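You operate a simulated robot arm through the tools that you are given. There is no shell and no other tool. Be economical: measure what you need, move in short steps, check, and stop when the job is done.

The job below is to be done with a simulated robot arm. You get a single attempt, and the scene is never put back.

Task
Put things in order on the top of the valve bench. At the end: the grey end cap from the top of the valve bench stands where the white port plate stood; the white port plate from the top of the valve bench is on the blue seal box (marked "SEALS"); the brown cake slab stands where the grey end cap stood; the black padlock is in the silver clean basket; whatever was shut is shut again. Leave all else as you found it, and nothing knocked over. Set down upright: port plate.

The check looks at the end state, three seconds after you hand in, the way a careful person would. Anything else that was tipped, shoved, dropped, spilled or broken makes it a failure. Lids that push on must go on centred and level and be pressed home; caps that screw on are set level and turned clockwise until they are tight.

Robot
A 7-joint arm with a two-finger gripper, fixed in place. Base frame: the origin is at the foot of the arm, x ahead of it, y to its left, z up; the work surface is at about z = 780. Units: mm, rad, N and s.
With the tool pointing down near the work surface it reaches from about 340 to 720 mm from the base axis. Its first joint turns from -1.152 to 1.152 rad. Payload 2.45 kg.
The tool frame sits at the grasp point between the pads (the TCP): z along the fingers, y along the line on which they close. The tips reach 26 mm beyond it. The gripper opens to 96 mm. The gripper's body begins 69 mm behind the TCP.
Orientation is that of the tool frame in the base frame, as a unit quaternion [w, x, y, z]. With the fingers straight down and closing along the base's y, the tool's x points along the base's -x, its y along +y and its z along -z.

Tools
- The arm moves only by the tool play_rows. Its argument "targets" is a list of rows, each an object of numbers (a shift or turn left out is 0, a gripper value left out holds the last): "grip": the finger opening in m, from 0 to 0.096; "dx", "dy", "dz": the shift along the base's x, y, z in m; "ax", "ay", "az": the turn, a rotation vector about the base's x, y, z in rad. In form: [{"grip": .., "dx": .., "dy": .., "dz": .., "ax": .., "ay": .., "az": ..}, ...]. A call has 1 to 20 rows; each row shifts and turns the commanded pose from where the row before left it. A row lasts 0.2 s, in which the tool goes at most 50 mm and 0.15 rad; a call with a longer step from one row to the next is refused whole, and so is a gripper value outside its range. Where a pose cannot be reached the arm comes as near as it can. A force on the tool above 40 N (or 10 N above the force at the start of the call, whichever is more), or a blocked arm, ends the call early, and 0.2 s more pass. Each finger halts on what it meets, pressing with about 45 N; the grip force reading is that of the motor and also rises with nothing between the fingers. The clock runs only during rows and for 0.2 s after the last one: add rows that do not move to give the fingers time. The reply holds the time, the measured pose of the TCP, the force on the tool along the base axes, the opening and the grip force, in the units named above and with some noise, with the torque about the TCP (base axes, N m) and any sound that the robot's microphone picked up.
- Cameras (640 x 400 px; columns grow to the right, rows downward): "scene" is fixed at [159.4, -393.3, 1439.6]; the picture's right is [0.91, -0.41, 0.00], its down [-0.21, -0.46, -0.86] and it looks along [0.36, 0.79, -0.50] (base axes); focal length 301 px, centre (320, 200). "wrist" rides on the gripper at [82, 3, -98] in the tool frame; the picture's right is [-0.04, 1.00, 0.00], its down [-0.73, -0.03, -0.68] and it looks along [-0.68, -0.03, 0.73] (tool axes); focal length 256 px, centre (320, 200). There is no depth. A picture from a camera that has moved, and an enlarged one, comes with that camera's place and axes in the base frame and with its lens. The place of the scene camera against the robot may be out by one fixed shift of up to 25 mm in any direction.
- grab_frame(camera): a new picture of that camera. It takes no simulated time.
- inspect(camera, box): a new picture of the part [left, top, right, bottom] of that camera's present view, enlarged. It takes no simulated time.
- job_done(): hands the job in; it is judged then, once.

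Go step by step. Nothing tells you positions but the pictures and the camera data: compare them with the known pose of the tool, close in by small moves and look again before you grip or let go. The budget is 120 turns and 68 pictures, counting those below and the enlarged ones. Unless the task says otherwise, let go and move clear before handing in.

The tools are called after "Call:" as a command line: name --argument value ..., lists and objects as JSON in quotes. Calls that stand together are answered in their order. play_rows: Moves the arm, as the interface text tells. Its arguments: {"type":"object","properties":{"targets":{"type":"array","items":{"type":"object","properties":{"grip":{"type":"number"},"dx":{"type":"number"},"dy":{"type":"number"},"dz":{"type":"number"},"ax":{"type":"number"},"ay":{"type":"number"},"az":{"type":"number"}}}}},"required":["targets"]} The other tools are called the same way: grab_frame (camera) takes a picture; inspect (camera, box) takes an enlarged picture of a part of a camera's view; job_done () hands the job in.

At the start:

```text
time: 0.0
position: [401.6, 260.8, 1164.7]
orientation: [0.0, 0.0, 1.0, -0.001]
ft_force: [0.5, 0.4, -0.4]
torque: [-0.04, -0.01, -0.01]
finger_gap: 95.8
grasp_force: 0.1
```

scene: 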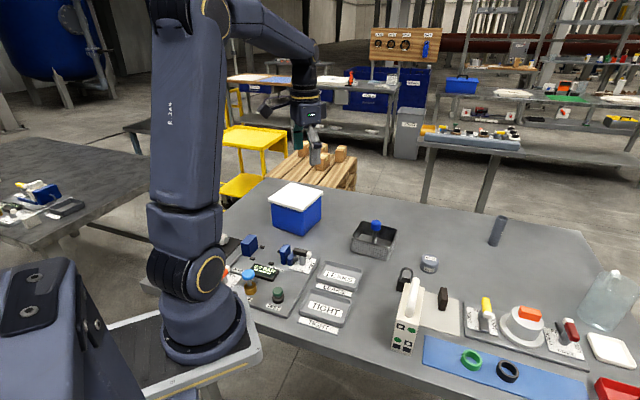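
wrist: 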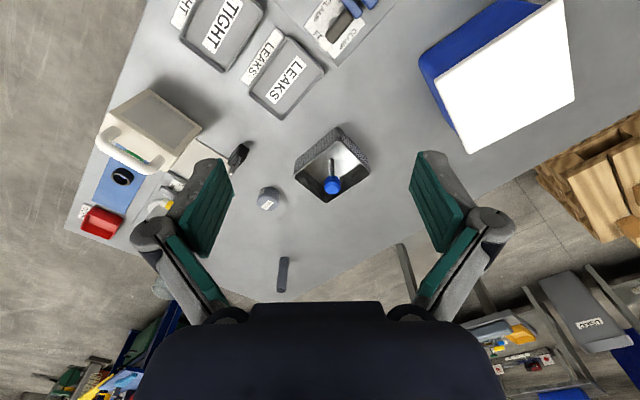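

I see a bench with a blue box with a white lid, a basket, a padlock, a tester and several small parts. I will enlarge the views to identify things.

Call:
inspect --camera "scene" --box '[200, 170, 420, 340]'

Call:
inspect --camera "scene" --box '[380, 200, 640, 400]'

Call:
inspect --camera "wrist" --box '[60, 0, 400, 300]'

```text
2.35 times, centred on (310, 255) of scene
camera zoom: at [159.4, -393.3, 1439.6], right [0.91, -0.41, 0.0], down [-0.21, -0.46, -0.86], along [0.36, 0.79, -0.5], focal length 708 px, centre (344, 71)
```

zoom: 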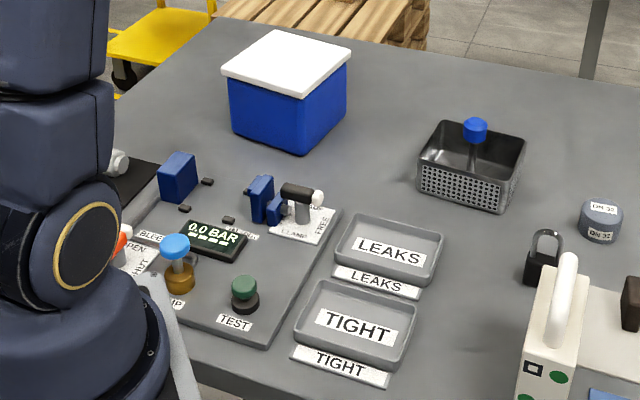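

```text
2.00 times, centred on (510, 300) of scene
camera zoom: at [159.4, -393.3, 1439.6], right [0.91, -0.41, 0.0], down [-0.21, -0.46, -0.86], along [0.36, 0.79, -0.5], focal length 602 px, centre (-60, 0)
```

zoom: 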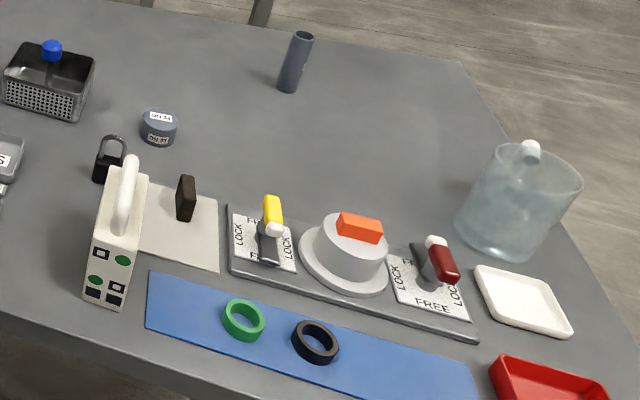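

```text
1.33 times, centred on (230, 150) of wrist
camera zoom: at [318.9, 264.0, 1264.3], right [0.04, 1.0, 0.0], down [0.73, -0.03, 0.68], along [0.68, -0.03, -0.73], focal length 341 px, centre (440, 267)
```

zoom: 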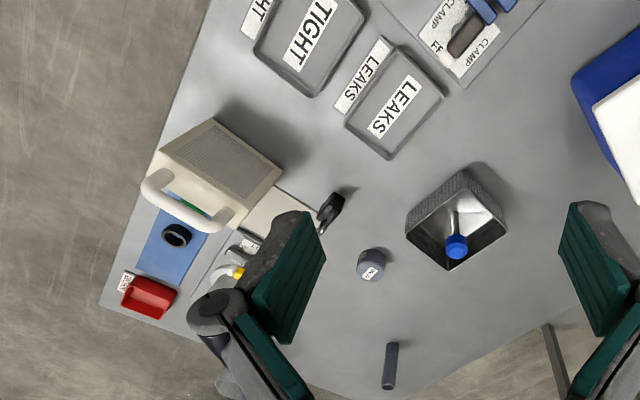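

The bench carries a handled case with port marks, a grey round "DN 32" piece, a brown slab, a padlock and a white square plate at the right. I move high over the right side to look closely.

Call:
play_rows --targets '[{"dy": -0.045}, {"dy": -0.045}, {"dy": -0.045}, {"dy": -0.045}, {"dy": -0.045}, {"dy": -0.045}, {"dy": -0.045}, {"dy": -0.045}, {"dy": -0.045}, {"dx": -0.03, "dz": -0.03}, {"dz": -0.03}, {}]'

Call:
grab_frame --camera "wrist"

```text
time: 2.6
position: [369.6, -142.9, 1106.4]
orientation: [0.001, -0.001, 1.0, 0.0]
ft_force: [-0.4, 0.3, 0.6]
torque: [-0.01, 0.0, 0.0]
finger_gap: 96.2
grasp_force: 0.0
```

```text
62 pictures are left
camera wrist: at [287.9, -140.1, 1205.3], right [0.04, 1.0, 0.0], down [0.73, -0.03, 0.68], along [0.68, -0.03, -0.73], focal length 256 px, centre (320, 200)
```

wrist: 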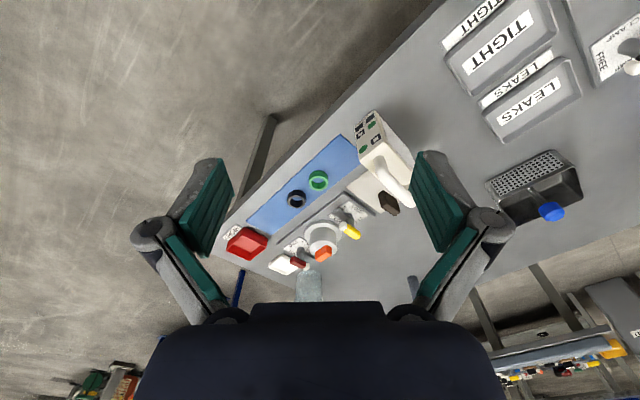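

The gripper hides part of the view; I enlarge the middle and compare with the scene view.

Call:
inspect --camera "wrist" --box '[200, 100, 440, 300]'

Call:
inspect --camera "scene" --box '[380, 250, 480, 360]'

Call:
inspect --camera "scene" --box '[540, 290, 640, 400]'

```text
2.00 times, centred on (320, 200) of wrist
camera zoom: at [287.9, -140.1, 1205.3], right [0.04, 1.0, 0.0], down [0.73, -0.03, 0.68], along [0.68, -0.03, -0.73], focal length 512 px, centre (320, 200)
```

zoom: 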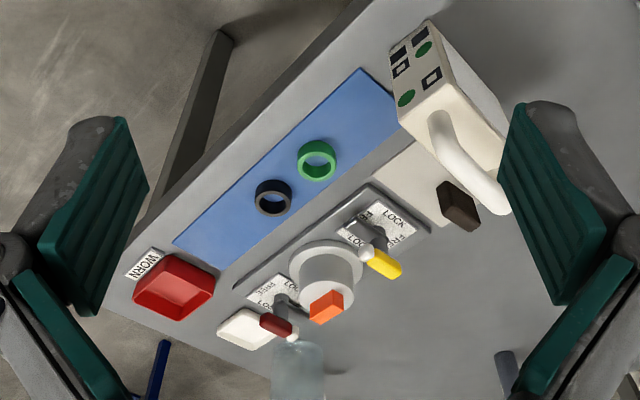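

```text
3.64 times, centred on (430, 305) of scene
camera zoom: at [159.4, -393.3, 1439.6], right [0.91, -0.41, 0.0], down [-0.21, -0.46, -0.86], along [0.36, 0.79, -0.5], focal length 1094 px, centre (-80, -182)
```

zoom: 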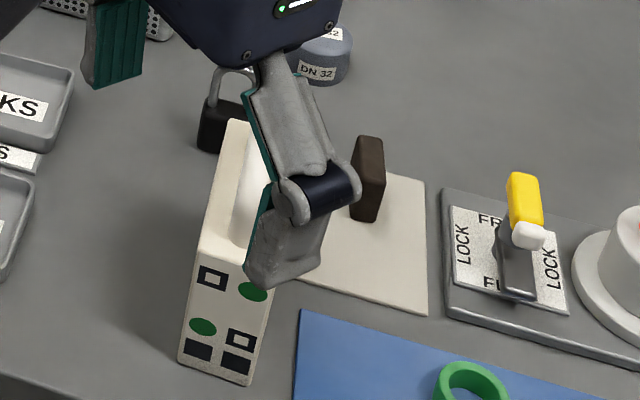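

```text
3.64 times, centred on (590, 345) of scene
camera zoom: at [159.4, -393.3, 1439.6], right [0.91, -0.41, 0.0], down [-0.21, -0.46, -0.86], along [0.36, 0.79, -0.5], focal length 1094 px, centre (-662, -327)
```

zoom: 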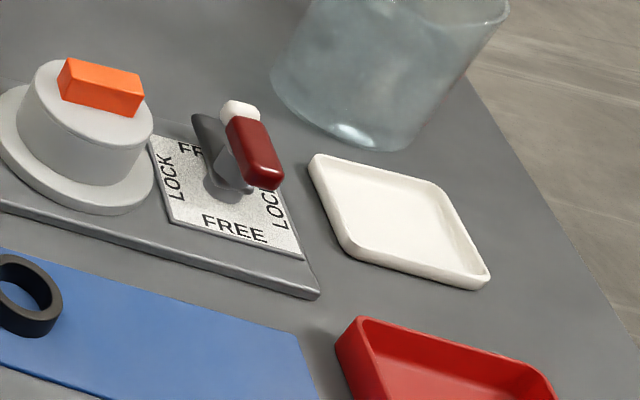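

The candidates for the port plate are the handled case and perhaps something hidden behind the arm. I move left to view the part of the bench hidden from the scene camera.

Call:
play_rows --targets '[{"dy": 0.045}, {"dy": 0.045}, {"dy": 0.045}, {"dy": 0.045}, {"dy": 0.045}, {"dy": 0.045}, {"dy": 0.045, "dx": -0.01}, {"dy": 0.045, "dx": -0.01}, {"dy": 0.045, "dx": -0.01}, {}]'

Call:
grab_frame --camera "wrist"

Call:
inspect --camera "scene" --box '[380, 220, 480, 360]'

```text
time: 4.8
position: [336.5, 261.4, 1103.1]
orientation: [0.0, 0.0, 1.0, 0.0]
ft_force: [-0.3, -0.4, -0.2]
torque: [0.0, 0.0, -0.01]
finger_gap: 95.9
grasp_force: 0.0
```

```text
58 pictures are left
camera wrist: at [254.9, 263.9, 1202.4], right [0.04, 1.0, 0.0], down [0.73, -0.03, 0.68], along [0.68, -0.03, -0.73], focal length 256 px, centre (320, 200)
```

wrist: 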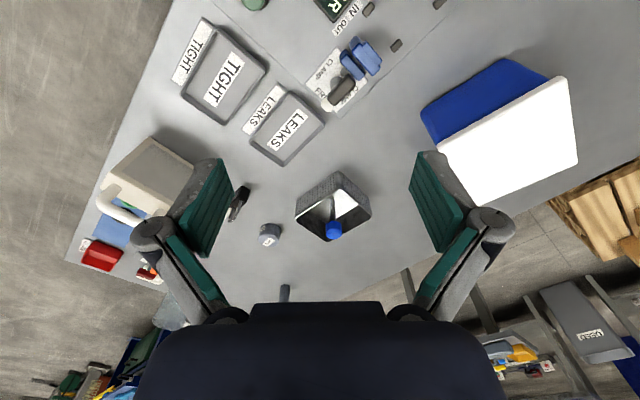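

```text
2.86 times, centred on (430, 290) of scene
camera zoom: at [159.4, -393.3, 1439.6], right [0.91, -0.41, 0.0], down [-0.21, -0.46, -0.86], along [0.36, 0.79, -0.5], focal length 860 px, centre (6, -57)
```

zoom: 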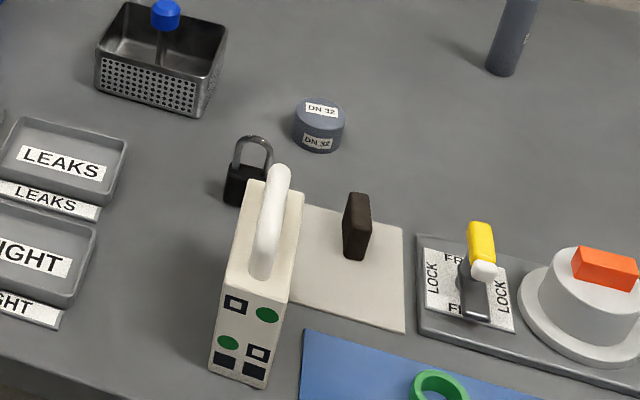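

By calculation the handled case is near (515, -60), the slab near (690, -25), the DN 32 cap near (735, 120) and the padlock near (640, 65). I go closer with the camera turned towards -y.

Call:
play_rows --targets '[{"dx": 0.04, "dy": -0.01, "az": -0.15}, {"dx": 0.04, "dy": -0.01, "az": -0.15}, {"dx": 0.01, "dy": -0.02, "az": -0.15}, {"dx": 0.01, "dy": -0.02, "az": -0.15}, {"dx": 0.01, "dy": -0.02, "az": -0.15}, {"dx": 0.01, "dy": -0.02, "az": -0.15}, {"dx": 0.01, "dy": -0.02, "az": -0.15}, {"dx": 0.01, "dy": -0.02, "az": -0.15}, {"dx": 0.01, "dy": -0.02, "az": -0.15}, {"dx": 0.01, "dy": -0.02, "az": -0.15}, {"az": -0.07}, {}]'

Call:
grab_frame --camera "wrist"

```text
time: 7.4
position: [501.2, 80.2, 1103.4]
orientation: [0.0, 0.707, 0.707, 0.001]
ft_force: [0.0, -0.3, 0.1]
torque: [0.02, -0.04, -0.01]
finger_gap: 96.1
grasp_force: 0.0
```

```text
56 pictures are left
camera wrist: at [503.7, 162.0, 1203.6], right [1.0, -0.04, 0.0], down [-0.03, -0.73, 0.68], along [-0.03, -0.68, -0.73], focal length 256 px, centre (320, 200)
```

wrist: 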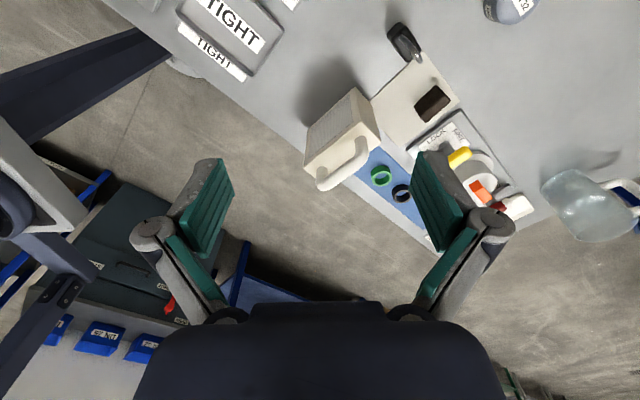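

Call:
inspect --camera "wrist" --box '[280, 0, 520, 200]'

```text
2.00 times, centred on (400, 100) of wrist
camera zoom: at [503.7, 162.0, 1203.6], right [1.0, -0.04, 0.0], down [-0.03, -0.73, 0.68], along [-0.03, -0.68, -0.73], focal length 512 px, centre (160, 400)
```

zoom: 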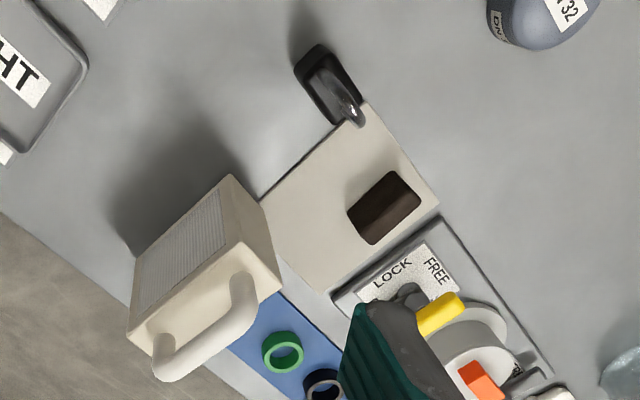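

I still need to see the left part of the bench, so I take a scene picture with the arm out of the way there.

Call:
inspect --camera "scene" --box '[120, 160, 340, 330]'

```text
2.35 times, centred on (230, 245) of scene
camera zoom: at [159.4, -393.3, 1439.6], right [0.91, -0.41, 0.0], down [-0.21, -0.46, -0.86], along [0.36, 0.79, -0.5], focal length 708 px, centre (532, 94)
```

zoom: 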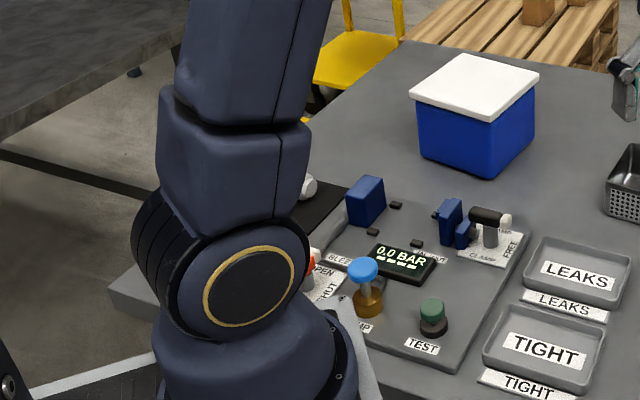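

The white fitting behind the arm is unclear. I turn the camera to look back towards the base over the left side.

Call:
play_rows --targets '[{"dy": 0.03, "az": -0.15}, {"dy": 0.03, "az": -0.15}, {"dy": 0.03, "az": -0.15}, {"dy": 0.03, "az": -0.15}, {"dy": 0.03, "az": -0.15}, {"dy": 0.03, "dx": -0.02, "az": -0.15}, {"dy": 0.03, "dx": -0.02, "az": -0.15}, {"dy": 0.03, "dx": -0.02, "az": -0.15}, {"dy": 0.03, "dx": -0.02, "az": -0.15}, {"dx": -0.02, "az": -0.15}, {"dx": -0.02, "dz": 0.03}, {"dz": 0.03}, {}]'

Call:
grab_frame --camera "wrist"

```text
time: 10.2
position: [540.2, 252.8, 1140.0]
orientation: [0.0, 0.999, 0.038, -0.001]
ft_force: [-0.5, -0.1, 0.3]
torque: [0.03, 0.02, 0.01]
finger_gap: 96.0
grasp_force: 0.0
out of reach, approached as far as the arm can: row 7, 8, 9, 10
```

```text
53 pictures are left
camera wrist: at [622.0, 256.1, 1239.8], right [0.03, -1.0, 0.0], down [-0.73, -0.03, 0.68], along [-0.68, -0.02, -0.73], focal length 256 px, centre (320, 200)
```

wrist: 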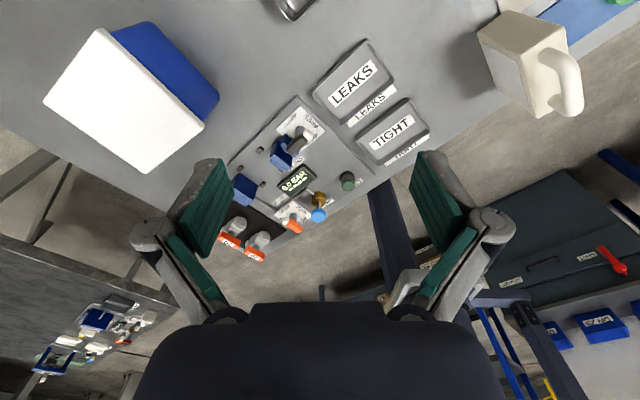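

Call:
inspect --camera "wrist" --box '[200, 100, 440, 280]'

Call:
inspect --camera "wrist" --box '[440, 0, 640, 140]'

```text
2.22 times, centred on (320, 190) of wrist
camera zoom: at [622.0, 256.1, 1239.8], right [0.03, -1.0, 0.0], down [-0.73, -0.03, 0.68], along [-0.68, -0.02, -0.73], focal length 569 px, centre (320, 222)
```

zoom: 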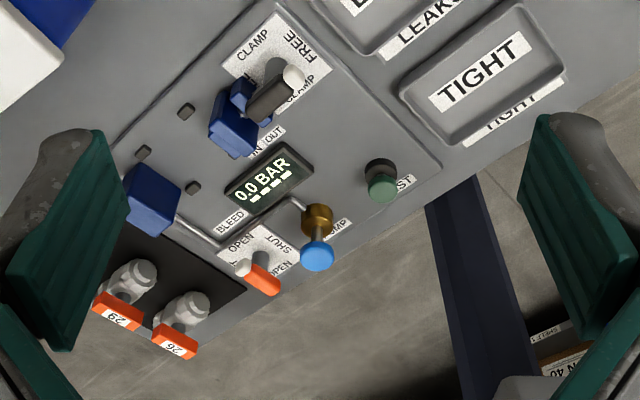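

```text
2.86 times, centred on (540, 70) of wrist
camera zoom: at [622.0, 256.1, 1239.8], right [0.03, -1.0, 0.0], down [-0.73, -0.03, 0.68], along [-0.68, -0.02, -0.73], focal length 731 px, centre (-309, 571)
```

zoom: 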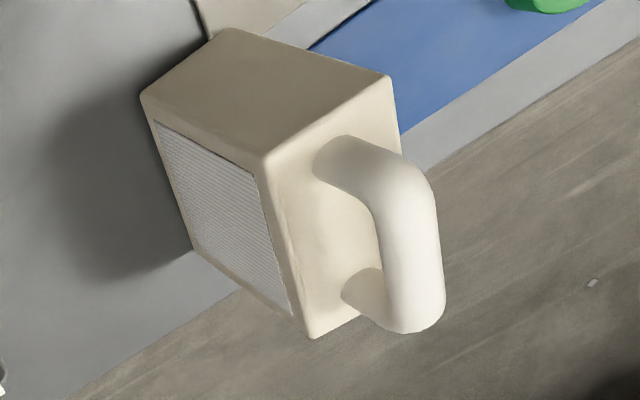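

The handled case with ports is the only reachable white piece. I check the labels on the small blue boxes and the sides of the big blue box.

Call:
inspect --camera "wrist" --box '[480, 230, 640, 400]'

Call:
inspect --camera "wrist" --box '[20, 10, 240, 190]'

```text
2.35 times, centred on (560, 315) of wrist
camera zoom: at [622.0, 256.1, 1239.8], right [0.03, -1.0, 0.0], down [-0.73, -0.03, 0.68], along [-0.68, -0.02, -0.73], focal length 602 px, centre (-245, -71)
```

zoom: 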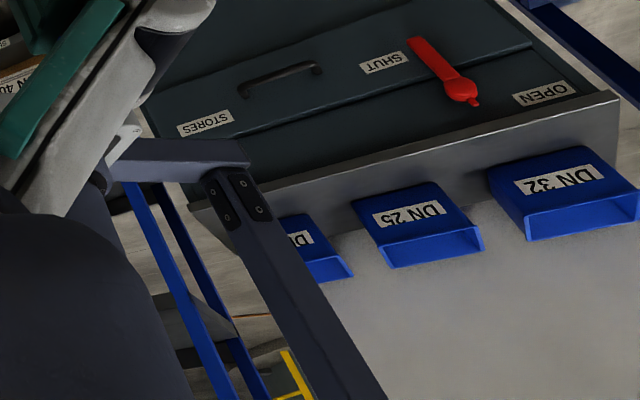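

```text
2.22 times, centred on (130, 100) of wrist
camera zoom: at [622.0, 256.1, 1239.8], right [0.03, -1.0, 0.0], down [-0.73, -0.03, 0.68], along [-0.68, -0.02, -0.73], focal length 569 px, centre (742, 422)
```

zoom: 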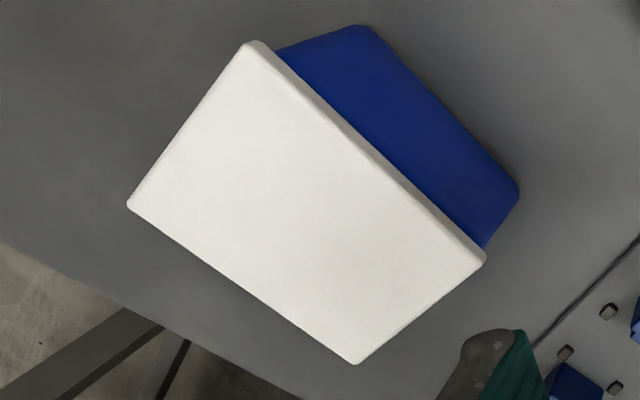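

A chest with a lever lies well off to the side, out of reach. I go over to the far left side and look at the back faces of the blue box for the "SEALS" mark.

Call:
play_rows --targets '[{"dx": -0.014, "dy": 0.035, "az": 0.15}, {"dx": -0.014, "dy": 0.035, "az": 0.15}, {"dx": -0.014, "dy": 0.035, "az": 0.15}, {"dx": -0.014, "dy": 0.035, "az": 0.15}, {"dx": -0.014, "dy": 0.035, "az": 0.15}, {"dx": -0.014, "dy": 0.035, "az": 0.15}, {"dx": -0.014, "dy": 0.035, "az": 0.15}, {"dx": -0.014, "dy": 0.035, "az": 0.15}, {"dx": -0.014, "dy": 0.035, "az": 0.15}, {"dx": -0.014, "dy": 0.035, "az": 0.15}, {}]'

Call:
grab_frame --camera "wrist"

```text
time: 12.6
position: [405.1, 512.1, 1106.6]
orientation: [0.0, 0.705, 0.709, 0.0]
ft_force: [-0.7, 0.2, -0.4]
torque: [-0.02, 0.01, -0.01]
finger_gap: 96.0
grasp_force: 0.0
out of reach, approached as far as the arm can: row 1, 2, 3, 7, 8, 9, 10
```

```text
48 pictures are left
camera wrist: at [407.1, 592.6, 1205.9], right [1.0, -0.04, 0.0], down [-0.03, -0.73, 0.68], along [-0.02, -0.68, -0.73], focal length 256 px, centre (320, 200)
```

wrist: 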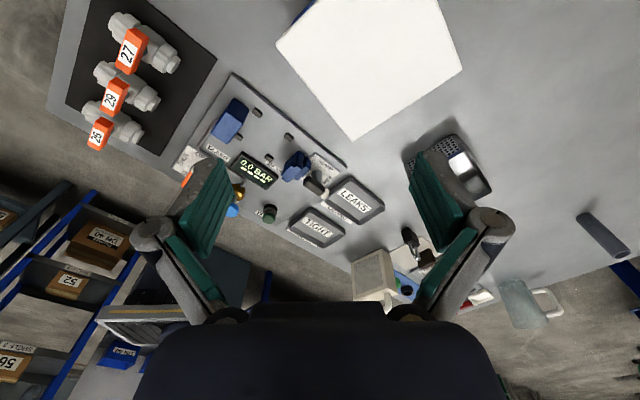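

Nothing else could be the seal box, so I take the big blue lidded box as that. The bench grid is turned about -44°. I'll do the padlock first, going above it at about (638, 67).

Call:
play_rows --targets '[{"dx": 0.0, "dy": -0.04, "dz": 0, "az": 0.067}, {"dx": 0.01, "dy": -0.04, "dz": 0, "az": 0.067}, {"dx": 0.02, "dy": -0.037, "dz": 0, "az": 0.067}, {"dx": 0.02, "dy": -0.037, "dz": -0.01, "az": 0.067}, {"dx": 0.02, "dy": -0.037, "dz": -0.01, "az": 0.067}, {"dx": 0.02, "dy": -0.037, "dz": -0.01, "az": 0.067}, {"dx": 0.02, "dy": -0.037, "dz": -0.02, "az": 0.067}, {"dx": 0.02, "dy": -0.037, "dz": -0.02, "az": 0.067}, {"dx": 0.02, "dy": -0.037, "dz": -0.02, "az": 0.067}, {"dx": 0.023, "dy": -0.037, "dz": -0.02, "az": 0.067}, {"dx": 0.03, "dy": -0.037, "dz": -0.02, "az": 0.067}, {"dx": 0.03, "dy": -0.032, "dz": -0.02, "az": 0.067}, {}]'

Call:
grab_frame --camera "wrist"

```text
refused: row 11 steps farther than a row can; nothing moved
```

```text
47 pictures are left
camera wrist: at [407.1, 592.6, 1205.9], right [1.0, -0.04, 0.0], down [-0.03, -0.73, 0.68], along [-0.02, -0.68, -0.73], focal length 256 px, centre (320, 200)
```

wrist: 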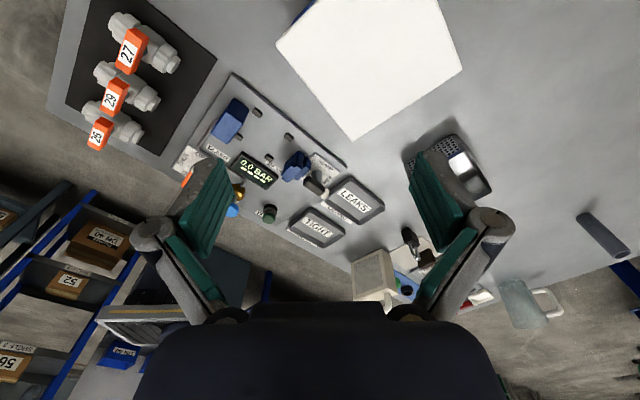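

The step was slightly too long; I send it again a bit slower.

Call:
play_rows --targets '[{"dx": 0.0, "dy": -0.04, "az": 0.067}, {"dx": 0.01, "dy": -0.04, "az": 0.067}, {"dx": 0.02, "dy": -0.037, "az": 0.067}, {"dx": 0.02, "dy": -0.037, "dz": -0.01, "az": 0.067}, {"dx": 0.02, "dy": -0.037, "dz": -0.01, "az": 0.067}, {"dx": 0.02, "dy": -0.037, "dz": -0.01, "az": 0.067}, {"dx": 0.02, "dy": -0.037, "dz": -0.02, "az": 0.067}, {"dx": 0.02, "dy": -0.037, "dz": -0.02, "az": 0.067}, {"dx": 0.02, "dy": -0.037, "dz": -0.02, "az": 0.067}, {"dx": 0.023, "dy": -0.037, "dz": -0.02, "az": 0.067}, {"dx": 0.02, "dy": -0.037, "dz": -0.02, "az": 0.067}, {"dx": 0.02, "dy": -0.032, "dz": -0.02, "az": 0.067}, {"dx": 0.02}, {}]'

Call:
grab_frame --camera "wrist"

```text
time: 15.6
position: [704.1, 157.3, 1002.7]
orientation: [0.0, 0.372, 0.928, 0.0]
ft_force: [0.9, 0.3, -0.1]
torque: [-0.01, 0.0, 0.01]
finger_gap: 96.3
grasp_force: 0.0
out of reach, approached as far as the arm can: row 1, 2, 3, 4, 5, 6, 7, 8, 9, 12, 13
```

```text
46 pictures are left
camera wrist: at [647.6, 216.4, 1101.9], right [0.72, 0.69, 0.0], down [0.51, -0.53, 0.68], along [0.47, -0.49, -0.73], focal length 256 px, centre (320, 200)
```

wrist: 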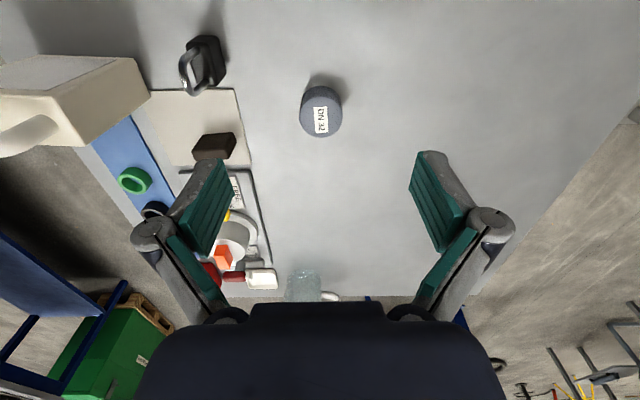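

From this view: cap near (737, 125), padlock near (614, 72), slab near (671, -6). I move towards the padlock.

Call:
play_rows --targets '[{"dx": -0.02, "dy": -0.02, "dz": -0.01}, {"dx": -0.02, "dy": -0.02, "dz": -0.01}, {"dx": -0.02, "dy": -0.02, "dz": -0.01}, {"dx": -0.02, "dy": -0.02, "dz": -0.01}, {}]'

```text
time: 16.8
position: [719.6, 94.8, 974.1]
orientation: [-0.001, 0.373, 0.928, 0.0]
ft_force: [0.2, 0.4, -0.4]
torque: [0.02, -0.04, 0.02]
finger_gap: 95.9
grasp_force: 0.2
out of reach, approached as far as the arm can: row 1, 2, 3, 4
```

The arm seems to be stuck at a stretched posture. I try pulling straight back and up gently.

Call:
play_rows --targets '[{"dx": -0.03}, {"dx": -0.03}, {"dx": -0.03}, {}]'

```text
time: 17.8
position: [716.9, 109.9, 982.4]
orientation: [0.0, 0.373, 0.928, 0.001]
ft_force: [-0.4, -0.2, -0.4]
torque: [0.06, -0.01, 0.02]
finger_gap: 95.9
grasp_force: 0.1
out of reach, approached as far as the arm can: row 1, 2, 3
```

Call:
grab_frame --camera "scene"

```text
45 pictures are left
```

scene: 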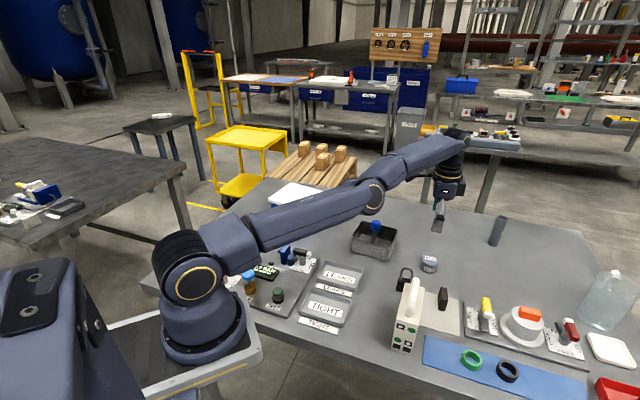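

The arm's elbow has swung sideways and is nearly straight. I turn the wrist back towards its initial orientation to free it.

Call:
play_rows --targets '[{"az": 0.1}, {"az": 0.1}, {"az": 0.1}, {"az": 0.1}, {"az": 0.1}, {}]'

```text
time: 19.2
position: [716.8, 107.8, 981.7]
orientation: [-0.002, 0.13, 0.991, 0.001]
ft_force: [-0.3, 0.6, 0.6]
torque: [-0.01, 0.0, -0.02]
finger_gap: 95.9
grasp_force: 0.2
```

Call:
play_rows --targets '[{"az": 0.1, "dx": -0.02}, {"az": 0.1, "dx": -0.02}, {"az": 0.06, "dx": -0.02}, {"dx": -0.02, "dz": 0.01}, {"dx": -0.02, "dz": 0.01}, {}]'

```text
time: 20.6
position: [709.1, 126.7, 1013.9]
orientation: [-0.002, 0.002, 1.0, 0.0]
ft_force: [-0.6, -0.6, 0.4]
torque: [-0.03, 0.02, -0.02]
finger_gap: 95.8
grasp_force: 0.0
out of reach, approached as far as the arm can: row 1, 2, 3, 4, 5
```

The arm still does not fold. I test other directions: up and sideways.

Call:
play_rows --targets '[{"dz": 0.045}, {"dz": 0.045}, {"dz": 0.045}, {}]'

```text
time: 21.6
position: [674.5, 122.6, 1140.0]
orientation: [0.0, 0.001, 1.0, 0.001]
ft_force: [0.2, 0.0, 0.8]
torque: [-0.02, -0.04, 0.01]
finger_gap: 95.9
grasp_force: 0.0
out of reach, approached as far as the arm can: row 1, 2, 3
```

I run a set of small probing moves to see which directions are free.

Call:
play_rows --targets '[{"dx": 0.01}, {"dx": -0.01}, {"dy": 0.01}, {"dy": -0.01}, {"dz": 0.01}, {"dz": -0.01}, {"ax": 0.05}, {"ax": -0.05}, {"ay": 0.05}, {"ay": -0.05}, {"az": 0.05}, {"az": -0.05}, {}]'

Call:
grab_frame --camera "scene"

```text
time: 24.4
position: [666.2, 120.2, 1134.9]
orientation: [0.0, 0.002, 1.0, 0.0]
ft_force: [0.1, 0.2, -0.3]
torque: [0.02, -0.01, 0.01]
finger_gap: 95.8
grasp_force: 0.1
out of reach, approached as far as the arm can: row 1
```

```text
44 pictures are left
```

scene: 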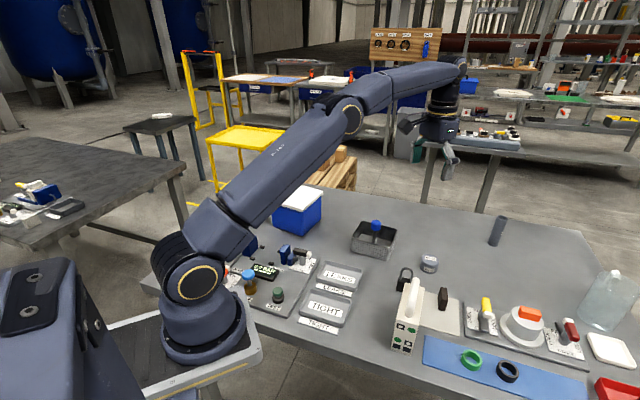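

The arm is free again with its elbow up; only outward motion was blocked. I go to above the padlock with the wrist turned -43.7°.

Call:
play_rows --targets '[{"dx": -0.02, "dz": -0.01, "az": -0.1}, {"dx": -0.02, "dz": -0.01, "az": -0.1}, {"dx": -0.012, "dy": -0.02, "dz": -0.02, "az": -0.1}, {"dy": -0.02, "dz": -0.03, "az": -0.1}, {"dy": -0.008, "dz": -0.03, "az": -0.1}, {"dz": -0.03, "az": -0.1}, {"dz": -0.03, "az": -0.1}, {"dz": -0.03, "az": -0.062}, {}]'

Call:
grab_frame --camera "wrist"

```text
time: 26.4
position: [615.7, 73.0, 943.8]
orientation: [0.001, 0.374, 0.927, -0.001]
ft_force: [0.3, 0.7, -0.2]
torque: [-0.03, -0.03, 0.0]
finger_gap: 96.0
grasp_force: 0.0
```

```text
43 pictures are left
camera wrist: at [558.5, 132.5, 1043.2], right [0.72, 0.69, 0.0], down [0.51, -0.53, 0.68], along [0.47, -0.49, -0.73], focal length 256 px, centre (320, 200)
```

wrist: 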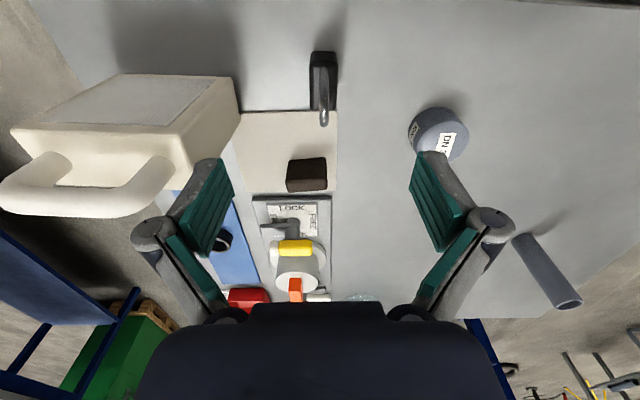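

The padlock sits nearly under the tool, with its thickness along the closing line. I narrow the gripper and descend around its body.

Call:
play_rows --targets '[{"grip": 0.05, "dx": 0.001, "dy": 0.003}, {"grip": 0.05}, {"grip": 0.05, "dz": -0.03}, {"dz": -0.03}, {"dz": -0.03}, {"dz": -0.02}, {}]'

Call:
grab_frame --camera "wrist"

```text
time: 28.0
position: [616.9, 74.9, 835.5]
orientation: [0.001, 0.374, 0.928, 0.001]
ft_force: [0.1, -0.2, 0.1]
torque: [0.01, 0.0, -0.02]
finger_gap: 49.7
grasp_force: 0.0
```

```text
42 pictures are left
camera wrist: at [559.1, 135.1, 934.6], right [0.72, 0.69, 0.0], down [0.51, -0.53, 0.68], along [0.47, -0.49, -0.73], focal length 256 px, centre (320, 200)
```

wrist: 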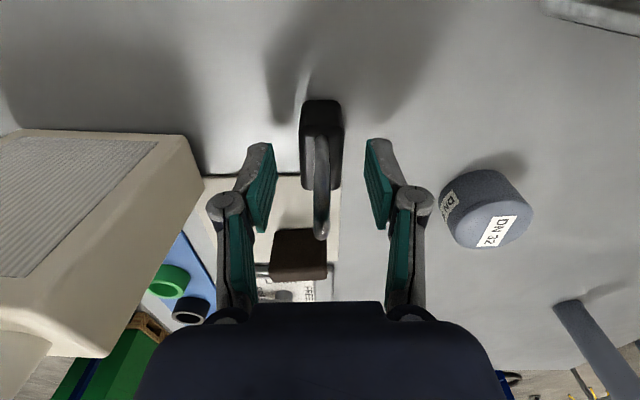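

Call:
play_rows --targets '[{"dx": -0.002, "dy": 0.002, "dz": -0.015}, {"dz": -0.01}, {}, {"grip": 0.0}, {"grip": 0.0}, {"grip": 0.0}, {"grip": 0.0}, {"grip": 0.0}]'

```text
time: 29.8
position: [614.6, 78.6, 810.9]
orientation: [0.0, 0.374, 0.928, 0.0]
ft_force: [-0.4, 0.1, -0.3]
torque: [0.01, 0.03, 0.01]
finger_gap: 23.1
grasp_force: 45.1
```

Gripped (23 mm). I lift and carry it towards the basket, stopping to look.

Call:
play_rows --targets '[{"dz": 0.03}, {"dz": 0.04}, {"dz": 0.04}, {"dy": 0.04}, {"dy": 0.04}, {"dy": 0.04}, {"dy": 0.03}, {}]'

Call:
grab_frame --camera "wrist"

Call:
inspect --camera "scene" --box '[330, 180, 430, 290]'

```text
time: 31.6
position: [613.9, 227.0, 921.3]
orientation: [0.0, 0.373, 0.928, 0.0]
ft_force: [0.0, 0.0, -0.8]
torque: [0.0, 0.03, -0.02]
finger_gap: 23.0
grasp_force: 44.8
```

```text
41 pictures are left
camera wrist: at [557.2, 286.3, 1019.0], right [0.72, 0.69, 0.0], down [0.51, -0.53, 0.68], along [0.47, -0.49, -0.73], focal length 256 px, centre (320, 200)
```

wrist: 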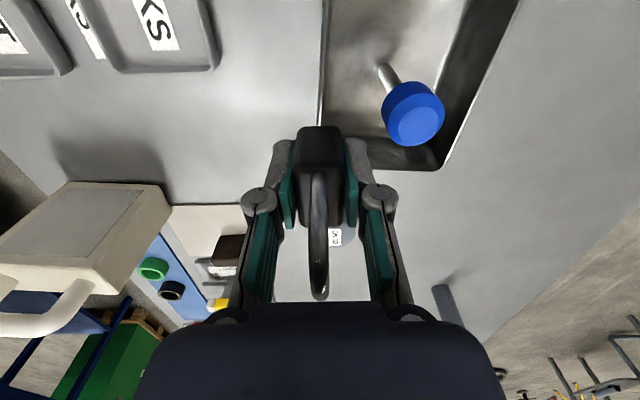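

```text
3.64 times, centred on (380, 235) of scene
camera zoom: at [159.4, -393.3, 1439.6], right [0.91, -0.41, 0.0], down [-0.21, -0.46, -0.86], along [0.36, 0.79, -0.5], focal length 1094 px, centre (102, 73)
```

zoom: 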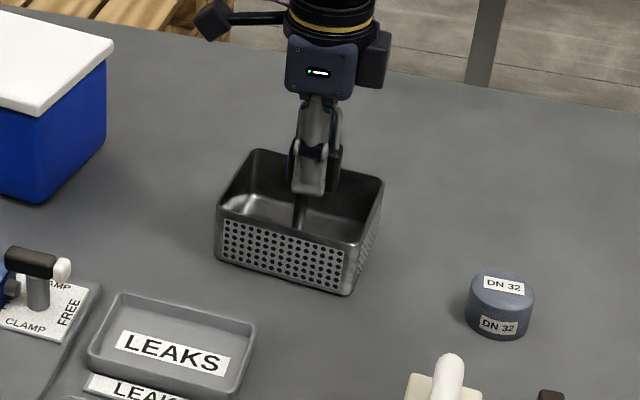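

The basket is under the right part of the view, with a blue-knobbed piece standing in its middle. I back off a bit to see the whole basket.

Call:
play_rows --targets '[{"dx": -0.035, "dy": 0.008, "dz": 0.02}, {"dx": -0.035, "dy": 0.008, "dz": 0.02}, {"dx": -0.035, "dy": 0.008, "dz": 0.02}, {}]'

Call:
grab_frame --camera "wrist"

```text
time: 32.6
position: [507.4, 250.2, 978.8]
orientation: [0.0, 0.373, 0.928, 0.0]
ft_force: [-0.9, -0.1, -0.8]
torque: [0.0, 0.01, -0.01]
finger_gap: 23.3
grasp_force: 44.6
```

```text
39 pictures are left
camera wrist: at [450.2, 309.9, 1077.9], right [0.72, 0.69, 0.0], down [0.51, -0.53, 0.68], along [0.47, -0.49, -0.73], focal length 256 px, centre (320, 200)
```

wrist: 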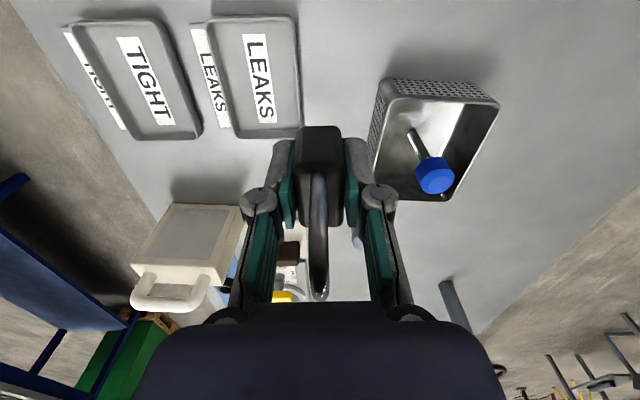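

Call:
inspect --camera "wrist" --box '[340, 60, 540, 220]'

```text
2.50 times, centred on (440, 140) of wrist
camera zoom: at [450.2, 309.9, 1077.9], right [0.72, 0.69, 0.0], down [0.51, -0.53, 0.68], along [0.47, -0.49, -0.73], focal length 640 px, centre (20, 350)
```

zoom: 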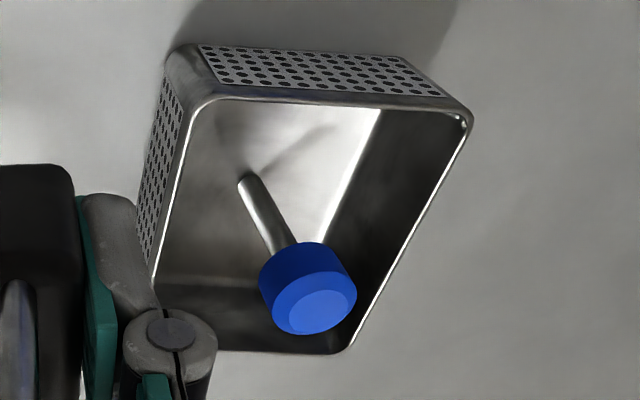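

Basket measured: rim near z 845, with the blue-knobbed piece mid-basket (knob top near 892). I'll set the padlock at the near end with a slight tilt away from the knob; first I hover there.

Call:
play_rows --targets '[{"dx": 0.034, "dy": 0.017}, {"dx": 0.034, "dy": 0.017}, {"dx": 0.0345, "dy": 0.0175}, {"ax": -0.069, "ay": -0.072}, {"dz": -0.035}, {}]'

Call:
grab_frame --camera "wrist"

Call:
inspect --camera "scene" --box '[330, 160, 430, 270]'

```text
time: 34.0
position: [611.7, 303.0, 945.8]
orientation: [0.046, 0.373, 0.926, -0.018]
ft_force: [-0.9, -0.3, -0.8]
torque: [0.0, 0.0, 0.0]
finger_gap: 23.3
grasp_force: 45.4
```

```text
37 pictures are left
camera wrist: at [547.1, 368.5, 1036.3], right [0.72, 0.69, 0.01], down [0.46, -0.48, 0.75], along [0.52, -0.54, -0.66], focal length 256 px, centre (320, 200)
```

wrist: 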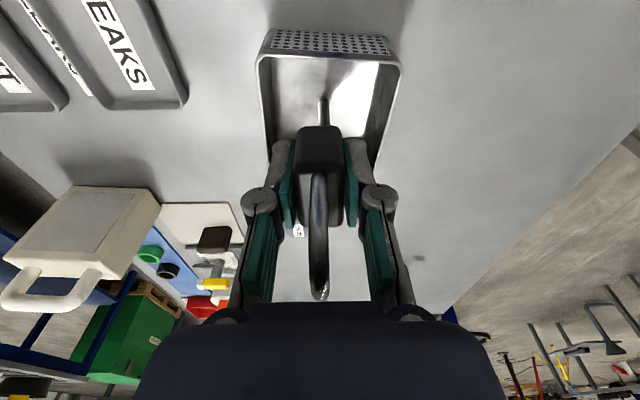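

```text
3.64 times, centred on (380, 215) of scene
camera zoom: at [159.4, -393.3, 1439.6], right [0.91, -0.41, 0.0], down [-0.21, -0.46, -0.86], along [0.36, 0.79, -0.5], focal length 1094 px, centre (102, 146)
```

zoom: 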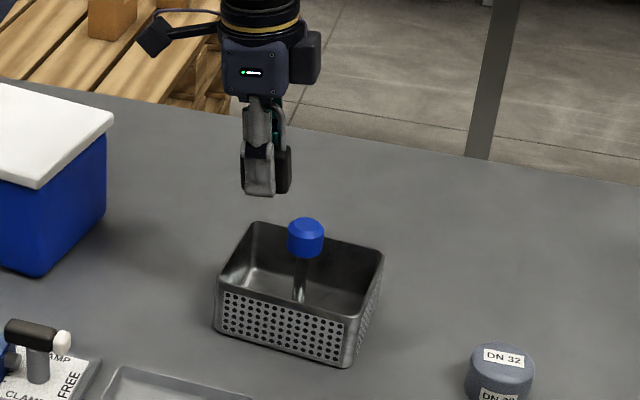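

The alignment looks right. I lower into the basket in steps.

Call:
play_rows --targets '[{"dz": -0.03}, {"dz": -0.03}, {"dz": -0.025}, {"dz": -0.01}, {}]'

Call:
grab_frame --camera "wrist"

Call:
inspect --camera "scene" --box '[330, 180, 430, 290]'

```text
time: 35.2
position: [610.5, 302.1, 849.9]
orientation: [0.047, 0.374, 0.926, -0.018]
ft_force: [-0.1, 0.6, -0.7]
torque: [0.02, 0.01, -0.01]
finger_gap: 23.2
grasp_force: 44.3
```

```text
35 pictures are left
camera wrist: at [546.0, 368.3, 940.3], right [0.72, 0.69, 0.0], down [0.46, -0.48, 0.75], along [0.52, -0.54, -0.66], focal length 256 px, centre (320, 200)
```

wrist: 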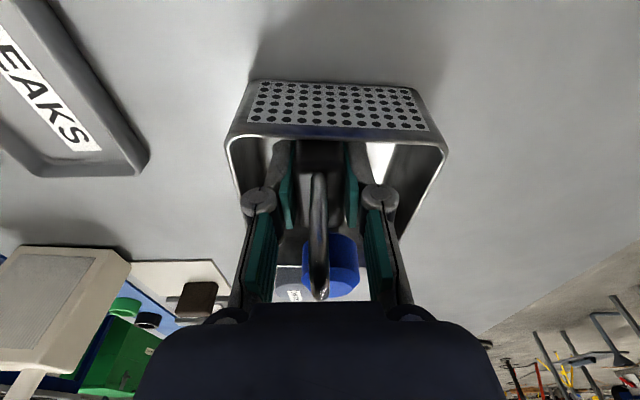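

```text
3.64 times, centred on (380, 235) of scene
camera zoom: at [159.4, -393.3, 1439.6], right [0.91, -0.41, 0.0], down [-0.21, -0.46, -0.86], along [0.36, 0.79, -0.5], focal length 1094 px, centre (102, 73)
```

zoom: 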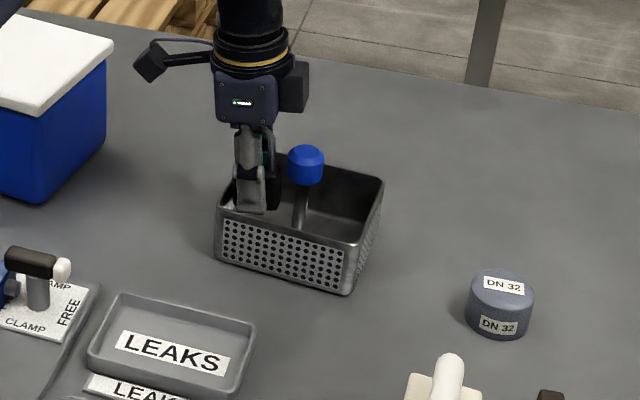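

Clear on all sides. I lower the rest of the way gently.

Call:
play_rows --targets '[{"dz": -0.012}, {"dz": -0.008}, {"dz": -0.006}, {"dz": -0.004}, {}]'

```text
time: 36.4
position: [610.4, 303.3, 819.7]
orientation: [0.047, 0.374, 0.926, -0.018]
ft_force: [0.4, 0.2, -0.7]
torque: [-0.01, 0.0, 0.0]
finger_gap: 23.3
grasp_force: 44.8
```

Call:
play_rows --targets '[{"dz": -0.002}, {"dz": -0.002}, {"dz": -0.002}, {"dz": -0.002}, {}]'

```text
time: 37.6
position: [611.6, 303.0, 815.0]
orientation: [0.048, 0.373, 0.926, -0.017]
ft_force: [-7.2, -3.9, 29.9]
torque: [0.2, 0.62, 0.13]
finger_gap: 23.2
grasp_force: 44.9
```

Contact with the basket floor. I open slightly and rise.

Call:
play_rows --targets '[{"dz": 0.002}, {"grip": 0.036}, {"grip": 0.036}, {"grip": 0.036}, {}]'

Call:
play_rows --targets '[{"dz": 0.02}, {"dz": 0.03}, {"dz": 0.03}, {"dz": 0.03}, {"dz": 0.03}, {"ax": 0.069, "ay": 0.072}, {}]'

Call:
inspect --camera "scene" --box '[330, 180, 430, 290]'

```text
time: 38.8
position: [611.2, 304.0, 813.9]
orientation: [0.047, 0.373, 0.927, -0.019]
ft_force: [-0.7, 0.0, -0.6]
torque: [-0.01, -0.02, 0.02]
finger_gap: 36.0
grasp_force: 0.0
```

```text
time: 40.4
position: [610.9, 304.6, 954.6]
orientation: [0.0, 0.374, 0.927, 0.0]
ft_force: [-0.2, 0.0, -0.5]
torque: [0.01, 0.02, 0.01]
finger_gap: 36.0
grasp_force: 0.2
```

```text
3.64 times, centred on (380, 235) of scene
camera zoom: at [159.4, -393.3, 1439.6], right [0.91, -0.41, 0.0], down [-0.21, -0.46, -0.86], along [0.36, 0.79, -0.5], focal length 1094 px, centre (102, 73)
```

zoom: 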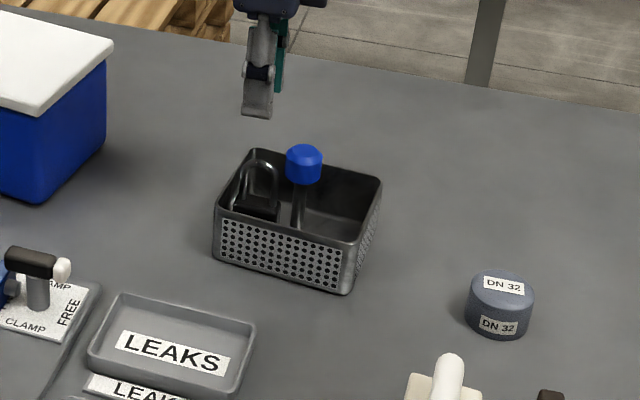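

The padlock stands in the basket. Next is the port plate: I turn the gripper so it closes across its handle and hover above to measure.

Call:
play_rows --targets '[{"dx": -0.0087, "dy": -0.0331, "dz": 0.009, "az": 0.1428, "grip": 0.06}, {"dx": -0.0087, "dy": -0.0331, "dz": 0.009, "az": 0.1428}, {"dx": -0.0087, "dy": -0.0331, "dz": 0.009, "az": 0.1428}, {"dx": -0.0087, "dy": -0.0331, "dz": 0.009, "az": 0.1428}, {"dx": -0.0087, "dy": -0.0331, "dz": 0.009, "az": 0.1428}, {"dx": -0.0087, "dy": -0.0331, "dz": 0.009, "az": 0.1428}, {"dx": -0.0087, "dy": -0.0331, "dz": 0.009, "az": 0.1428}, {"dx": -0.0087, "dy": -0.0331, "dz": 0.009, "az": 0.1428}, {"dx": -0.0087, "dy": -0.0331, "dz": 0.009, "az": 0.1428}, {"dx": -0.0087, "dy": -0.0331, "dz": 0.009, "az": 0.1428}, {"dx": -0.0087, "dy": -0.0331, "dz": 0.009, "az": 0.1428}, {}]'

Call:
grab_frame --camera "wrist"

```text
time: 43.0
position: [516.4, -59.6, 1051.4]
orientation: [0.0, -0.392, 0.92, 0.0]
ft_force: [-0.1, -0.9, -0.1]
torque: [0.03, 0.01, -0.02]
finger_gap: 59.9
grasp_force: 0.1
```

```text
32 pictures are left
camera wrist: at [457.0, -116.5, 1151.5], right [-0.69, 0.72, 0.0], down [0.53, 0.51, 0.68], along [0.49, 0.47, -0.73], focal length 256 px, centre (320, 200)
```

wrist: 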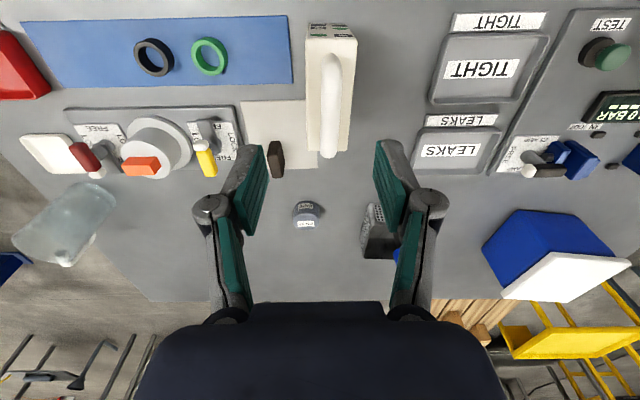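

Call:
inspect --camera "wrist" --box '[240, 10, 400, 180]'

```text
2.35 times, centred on (320, 95) of wrist
camera zoom: at [457.0, -116.5, 1151.5], right [-0.69, 0.72, 0.0], down [0.53, 0.51, 0.68], along [0.49, 0.47, -0.73], focal length 602 px, centre (320, 447)
```

zoom: 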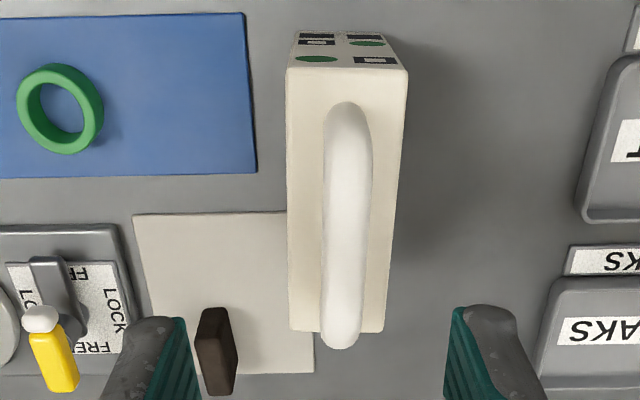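

The case measures about 49 × 120 mm, with its top at z ≈ 873 and the handle at ≈ 910, centred near (529, -29). I move above it with fingers open 80 mm and descend part way to check.

Call:
play_rows --targets '[{"dx": 0.013, "dy": 0.031, "grip": 0.08}, {"dz": -0.04}, {"dz": -0.04}, {"dz": -0.03}, {}]'

Call:
grab_frame --camera "wrist"

```text
time: 44.2
position: [529.0, -30.2, 942.4]
orientation: [0.0, -0.391, 0.92, 0.0]
ft_force: [0.0, 0.6, -0.2]
torque: [0.0, 0.01, 0.01]
finger_gap: 79.9
grasp_force: 0.0
```

```text
30 pictures are left
camera wrist: at [469.8, -86.3, 1041.7], right [-0.69, 0.72, 0.0], down [0.53, 0.51, 0.68], along [0.49, 0.47, -0.73], focal length 256 px, centre (320, 200)
```

wrist: 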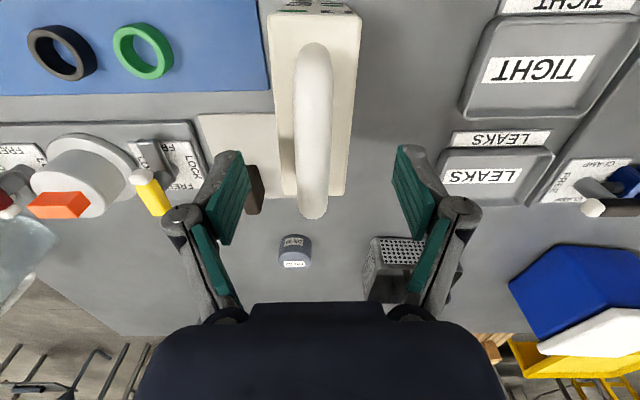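

Nearly centred; a small shift and I go down to z ≈ 855 and close on the sides.

Call:
play_rows --targets '[{"dx": 0.002, "dy": -0.002, "dz": -0.03}, {"dz": -0.03}, {"dz": -0.02}, {"dz": -0.007}, {}]'

Call:
grab_frame --camera "wrist"

```text
time: 45.0
position: [536.6, -33.1, 875.2]
orientation: [0.007, -0.392, 0.92, -0.005]
ft_force: [-5.9, -0.8, 17.3]
torque: [-0.03, -0.25, -0.03]
finger_gap: 79.9
grasp_force: 0.0
stopped in row 4: the force on the tool passed its limit at 81 N (the readings are from after the stop); the commanded pose is now the measured one
```

```text
29 pictures are left
camera wrist: at [475.3, -89.2, 973.7], right [-0.69, 0.72, -0.01], down [0.52, 0.51, 0.69], along [0.5, 0.47, -0.73], focal length 256 px, centre (320, 200)
```

wrist: 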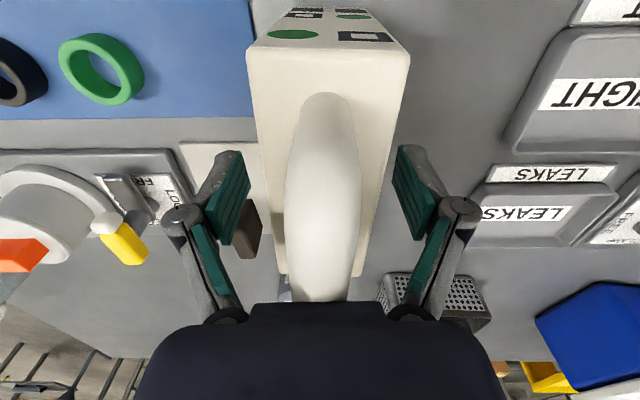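

The palm met the handle: it is taller than I judged (top ≈ 937, body top ≈ 900). The case has not shifted. I rise, level the tool and recentre.

Call:
play_rows --targets '[{"dz": 0.02}, {"ax": 0.004, "ay": 0.017, "az": -0.002, "dx": -0.013, "dy": -0.0025}, {}]'

Call:
inspect --camera "scene" --box '[370, 250, 470, 360]'

```text
time: 45.8
position: [522.2, -33.8, 894.7]
orientation: [0.0, -0.392, 0.92, 0.001]
ft_force: [0.3, 0.7, -0.5]
torque: [0.02, -0.02, 0.03]
finger_gap: 79.9
grasp_force: 0.0
```

```text
3.64 times, centred on (420, 305) of scene
camera zoom: at [159.4, -393.3, 1439.6], right [0.91, -0.41, 0.0], down [-0.21, -0.46, -0.86], along [0.36, 0.79, -0.5], focal length 1094 px, centre (-44, -182)
```

zoom: 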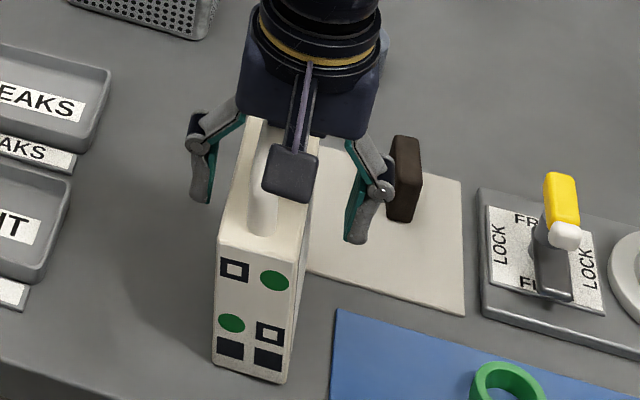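

The case stands as before. I lower a little and close on its sides.

Call:
play_rows --targets '[{"dz": -0.008}, {"dz": -0.005}, {}, {"grip": 0.0}, {"grip": 0.0}, {"grip": 0.0}, {"grip": 0.0}, {"grip": 0.0}, {"grip": 0.0}]'

```text
time: 47.8
position: [523.3, -35.3, 881.3]
orientation: [-0.001, -0.39, 0.921, 0.002]
ft_force: [1.9, -3.2, 2.3]
torque: [-0.32, -0.53, -0.21]
finger_gap: 45.6
grasp_force: 44.9
```

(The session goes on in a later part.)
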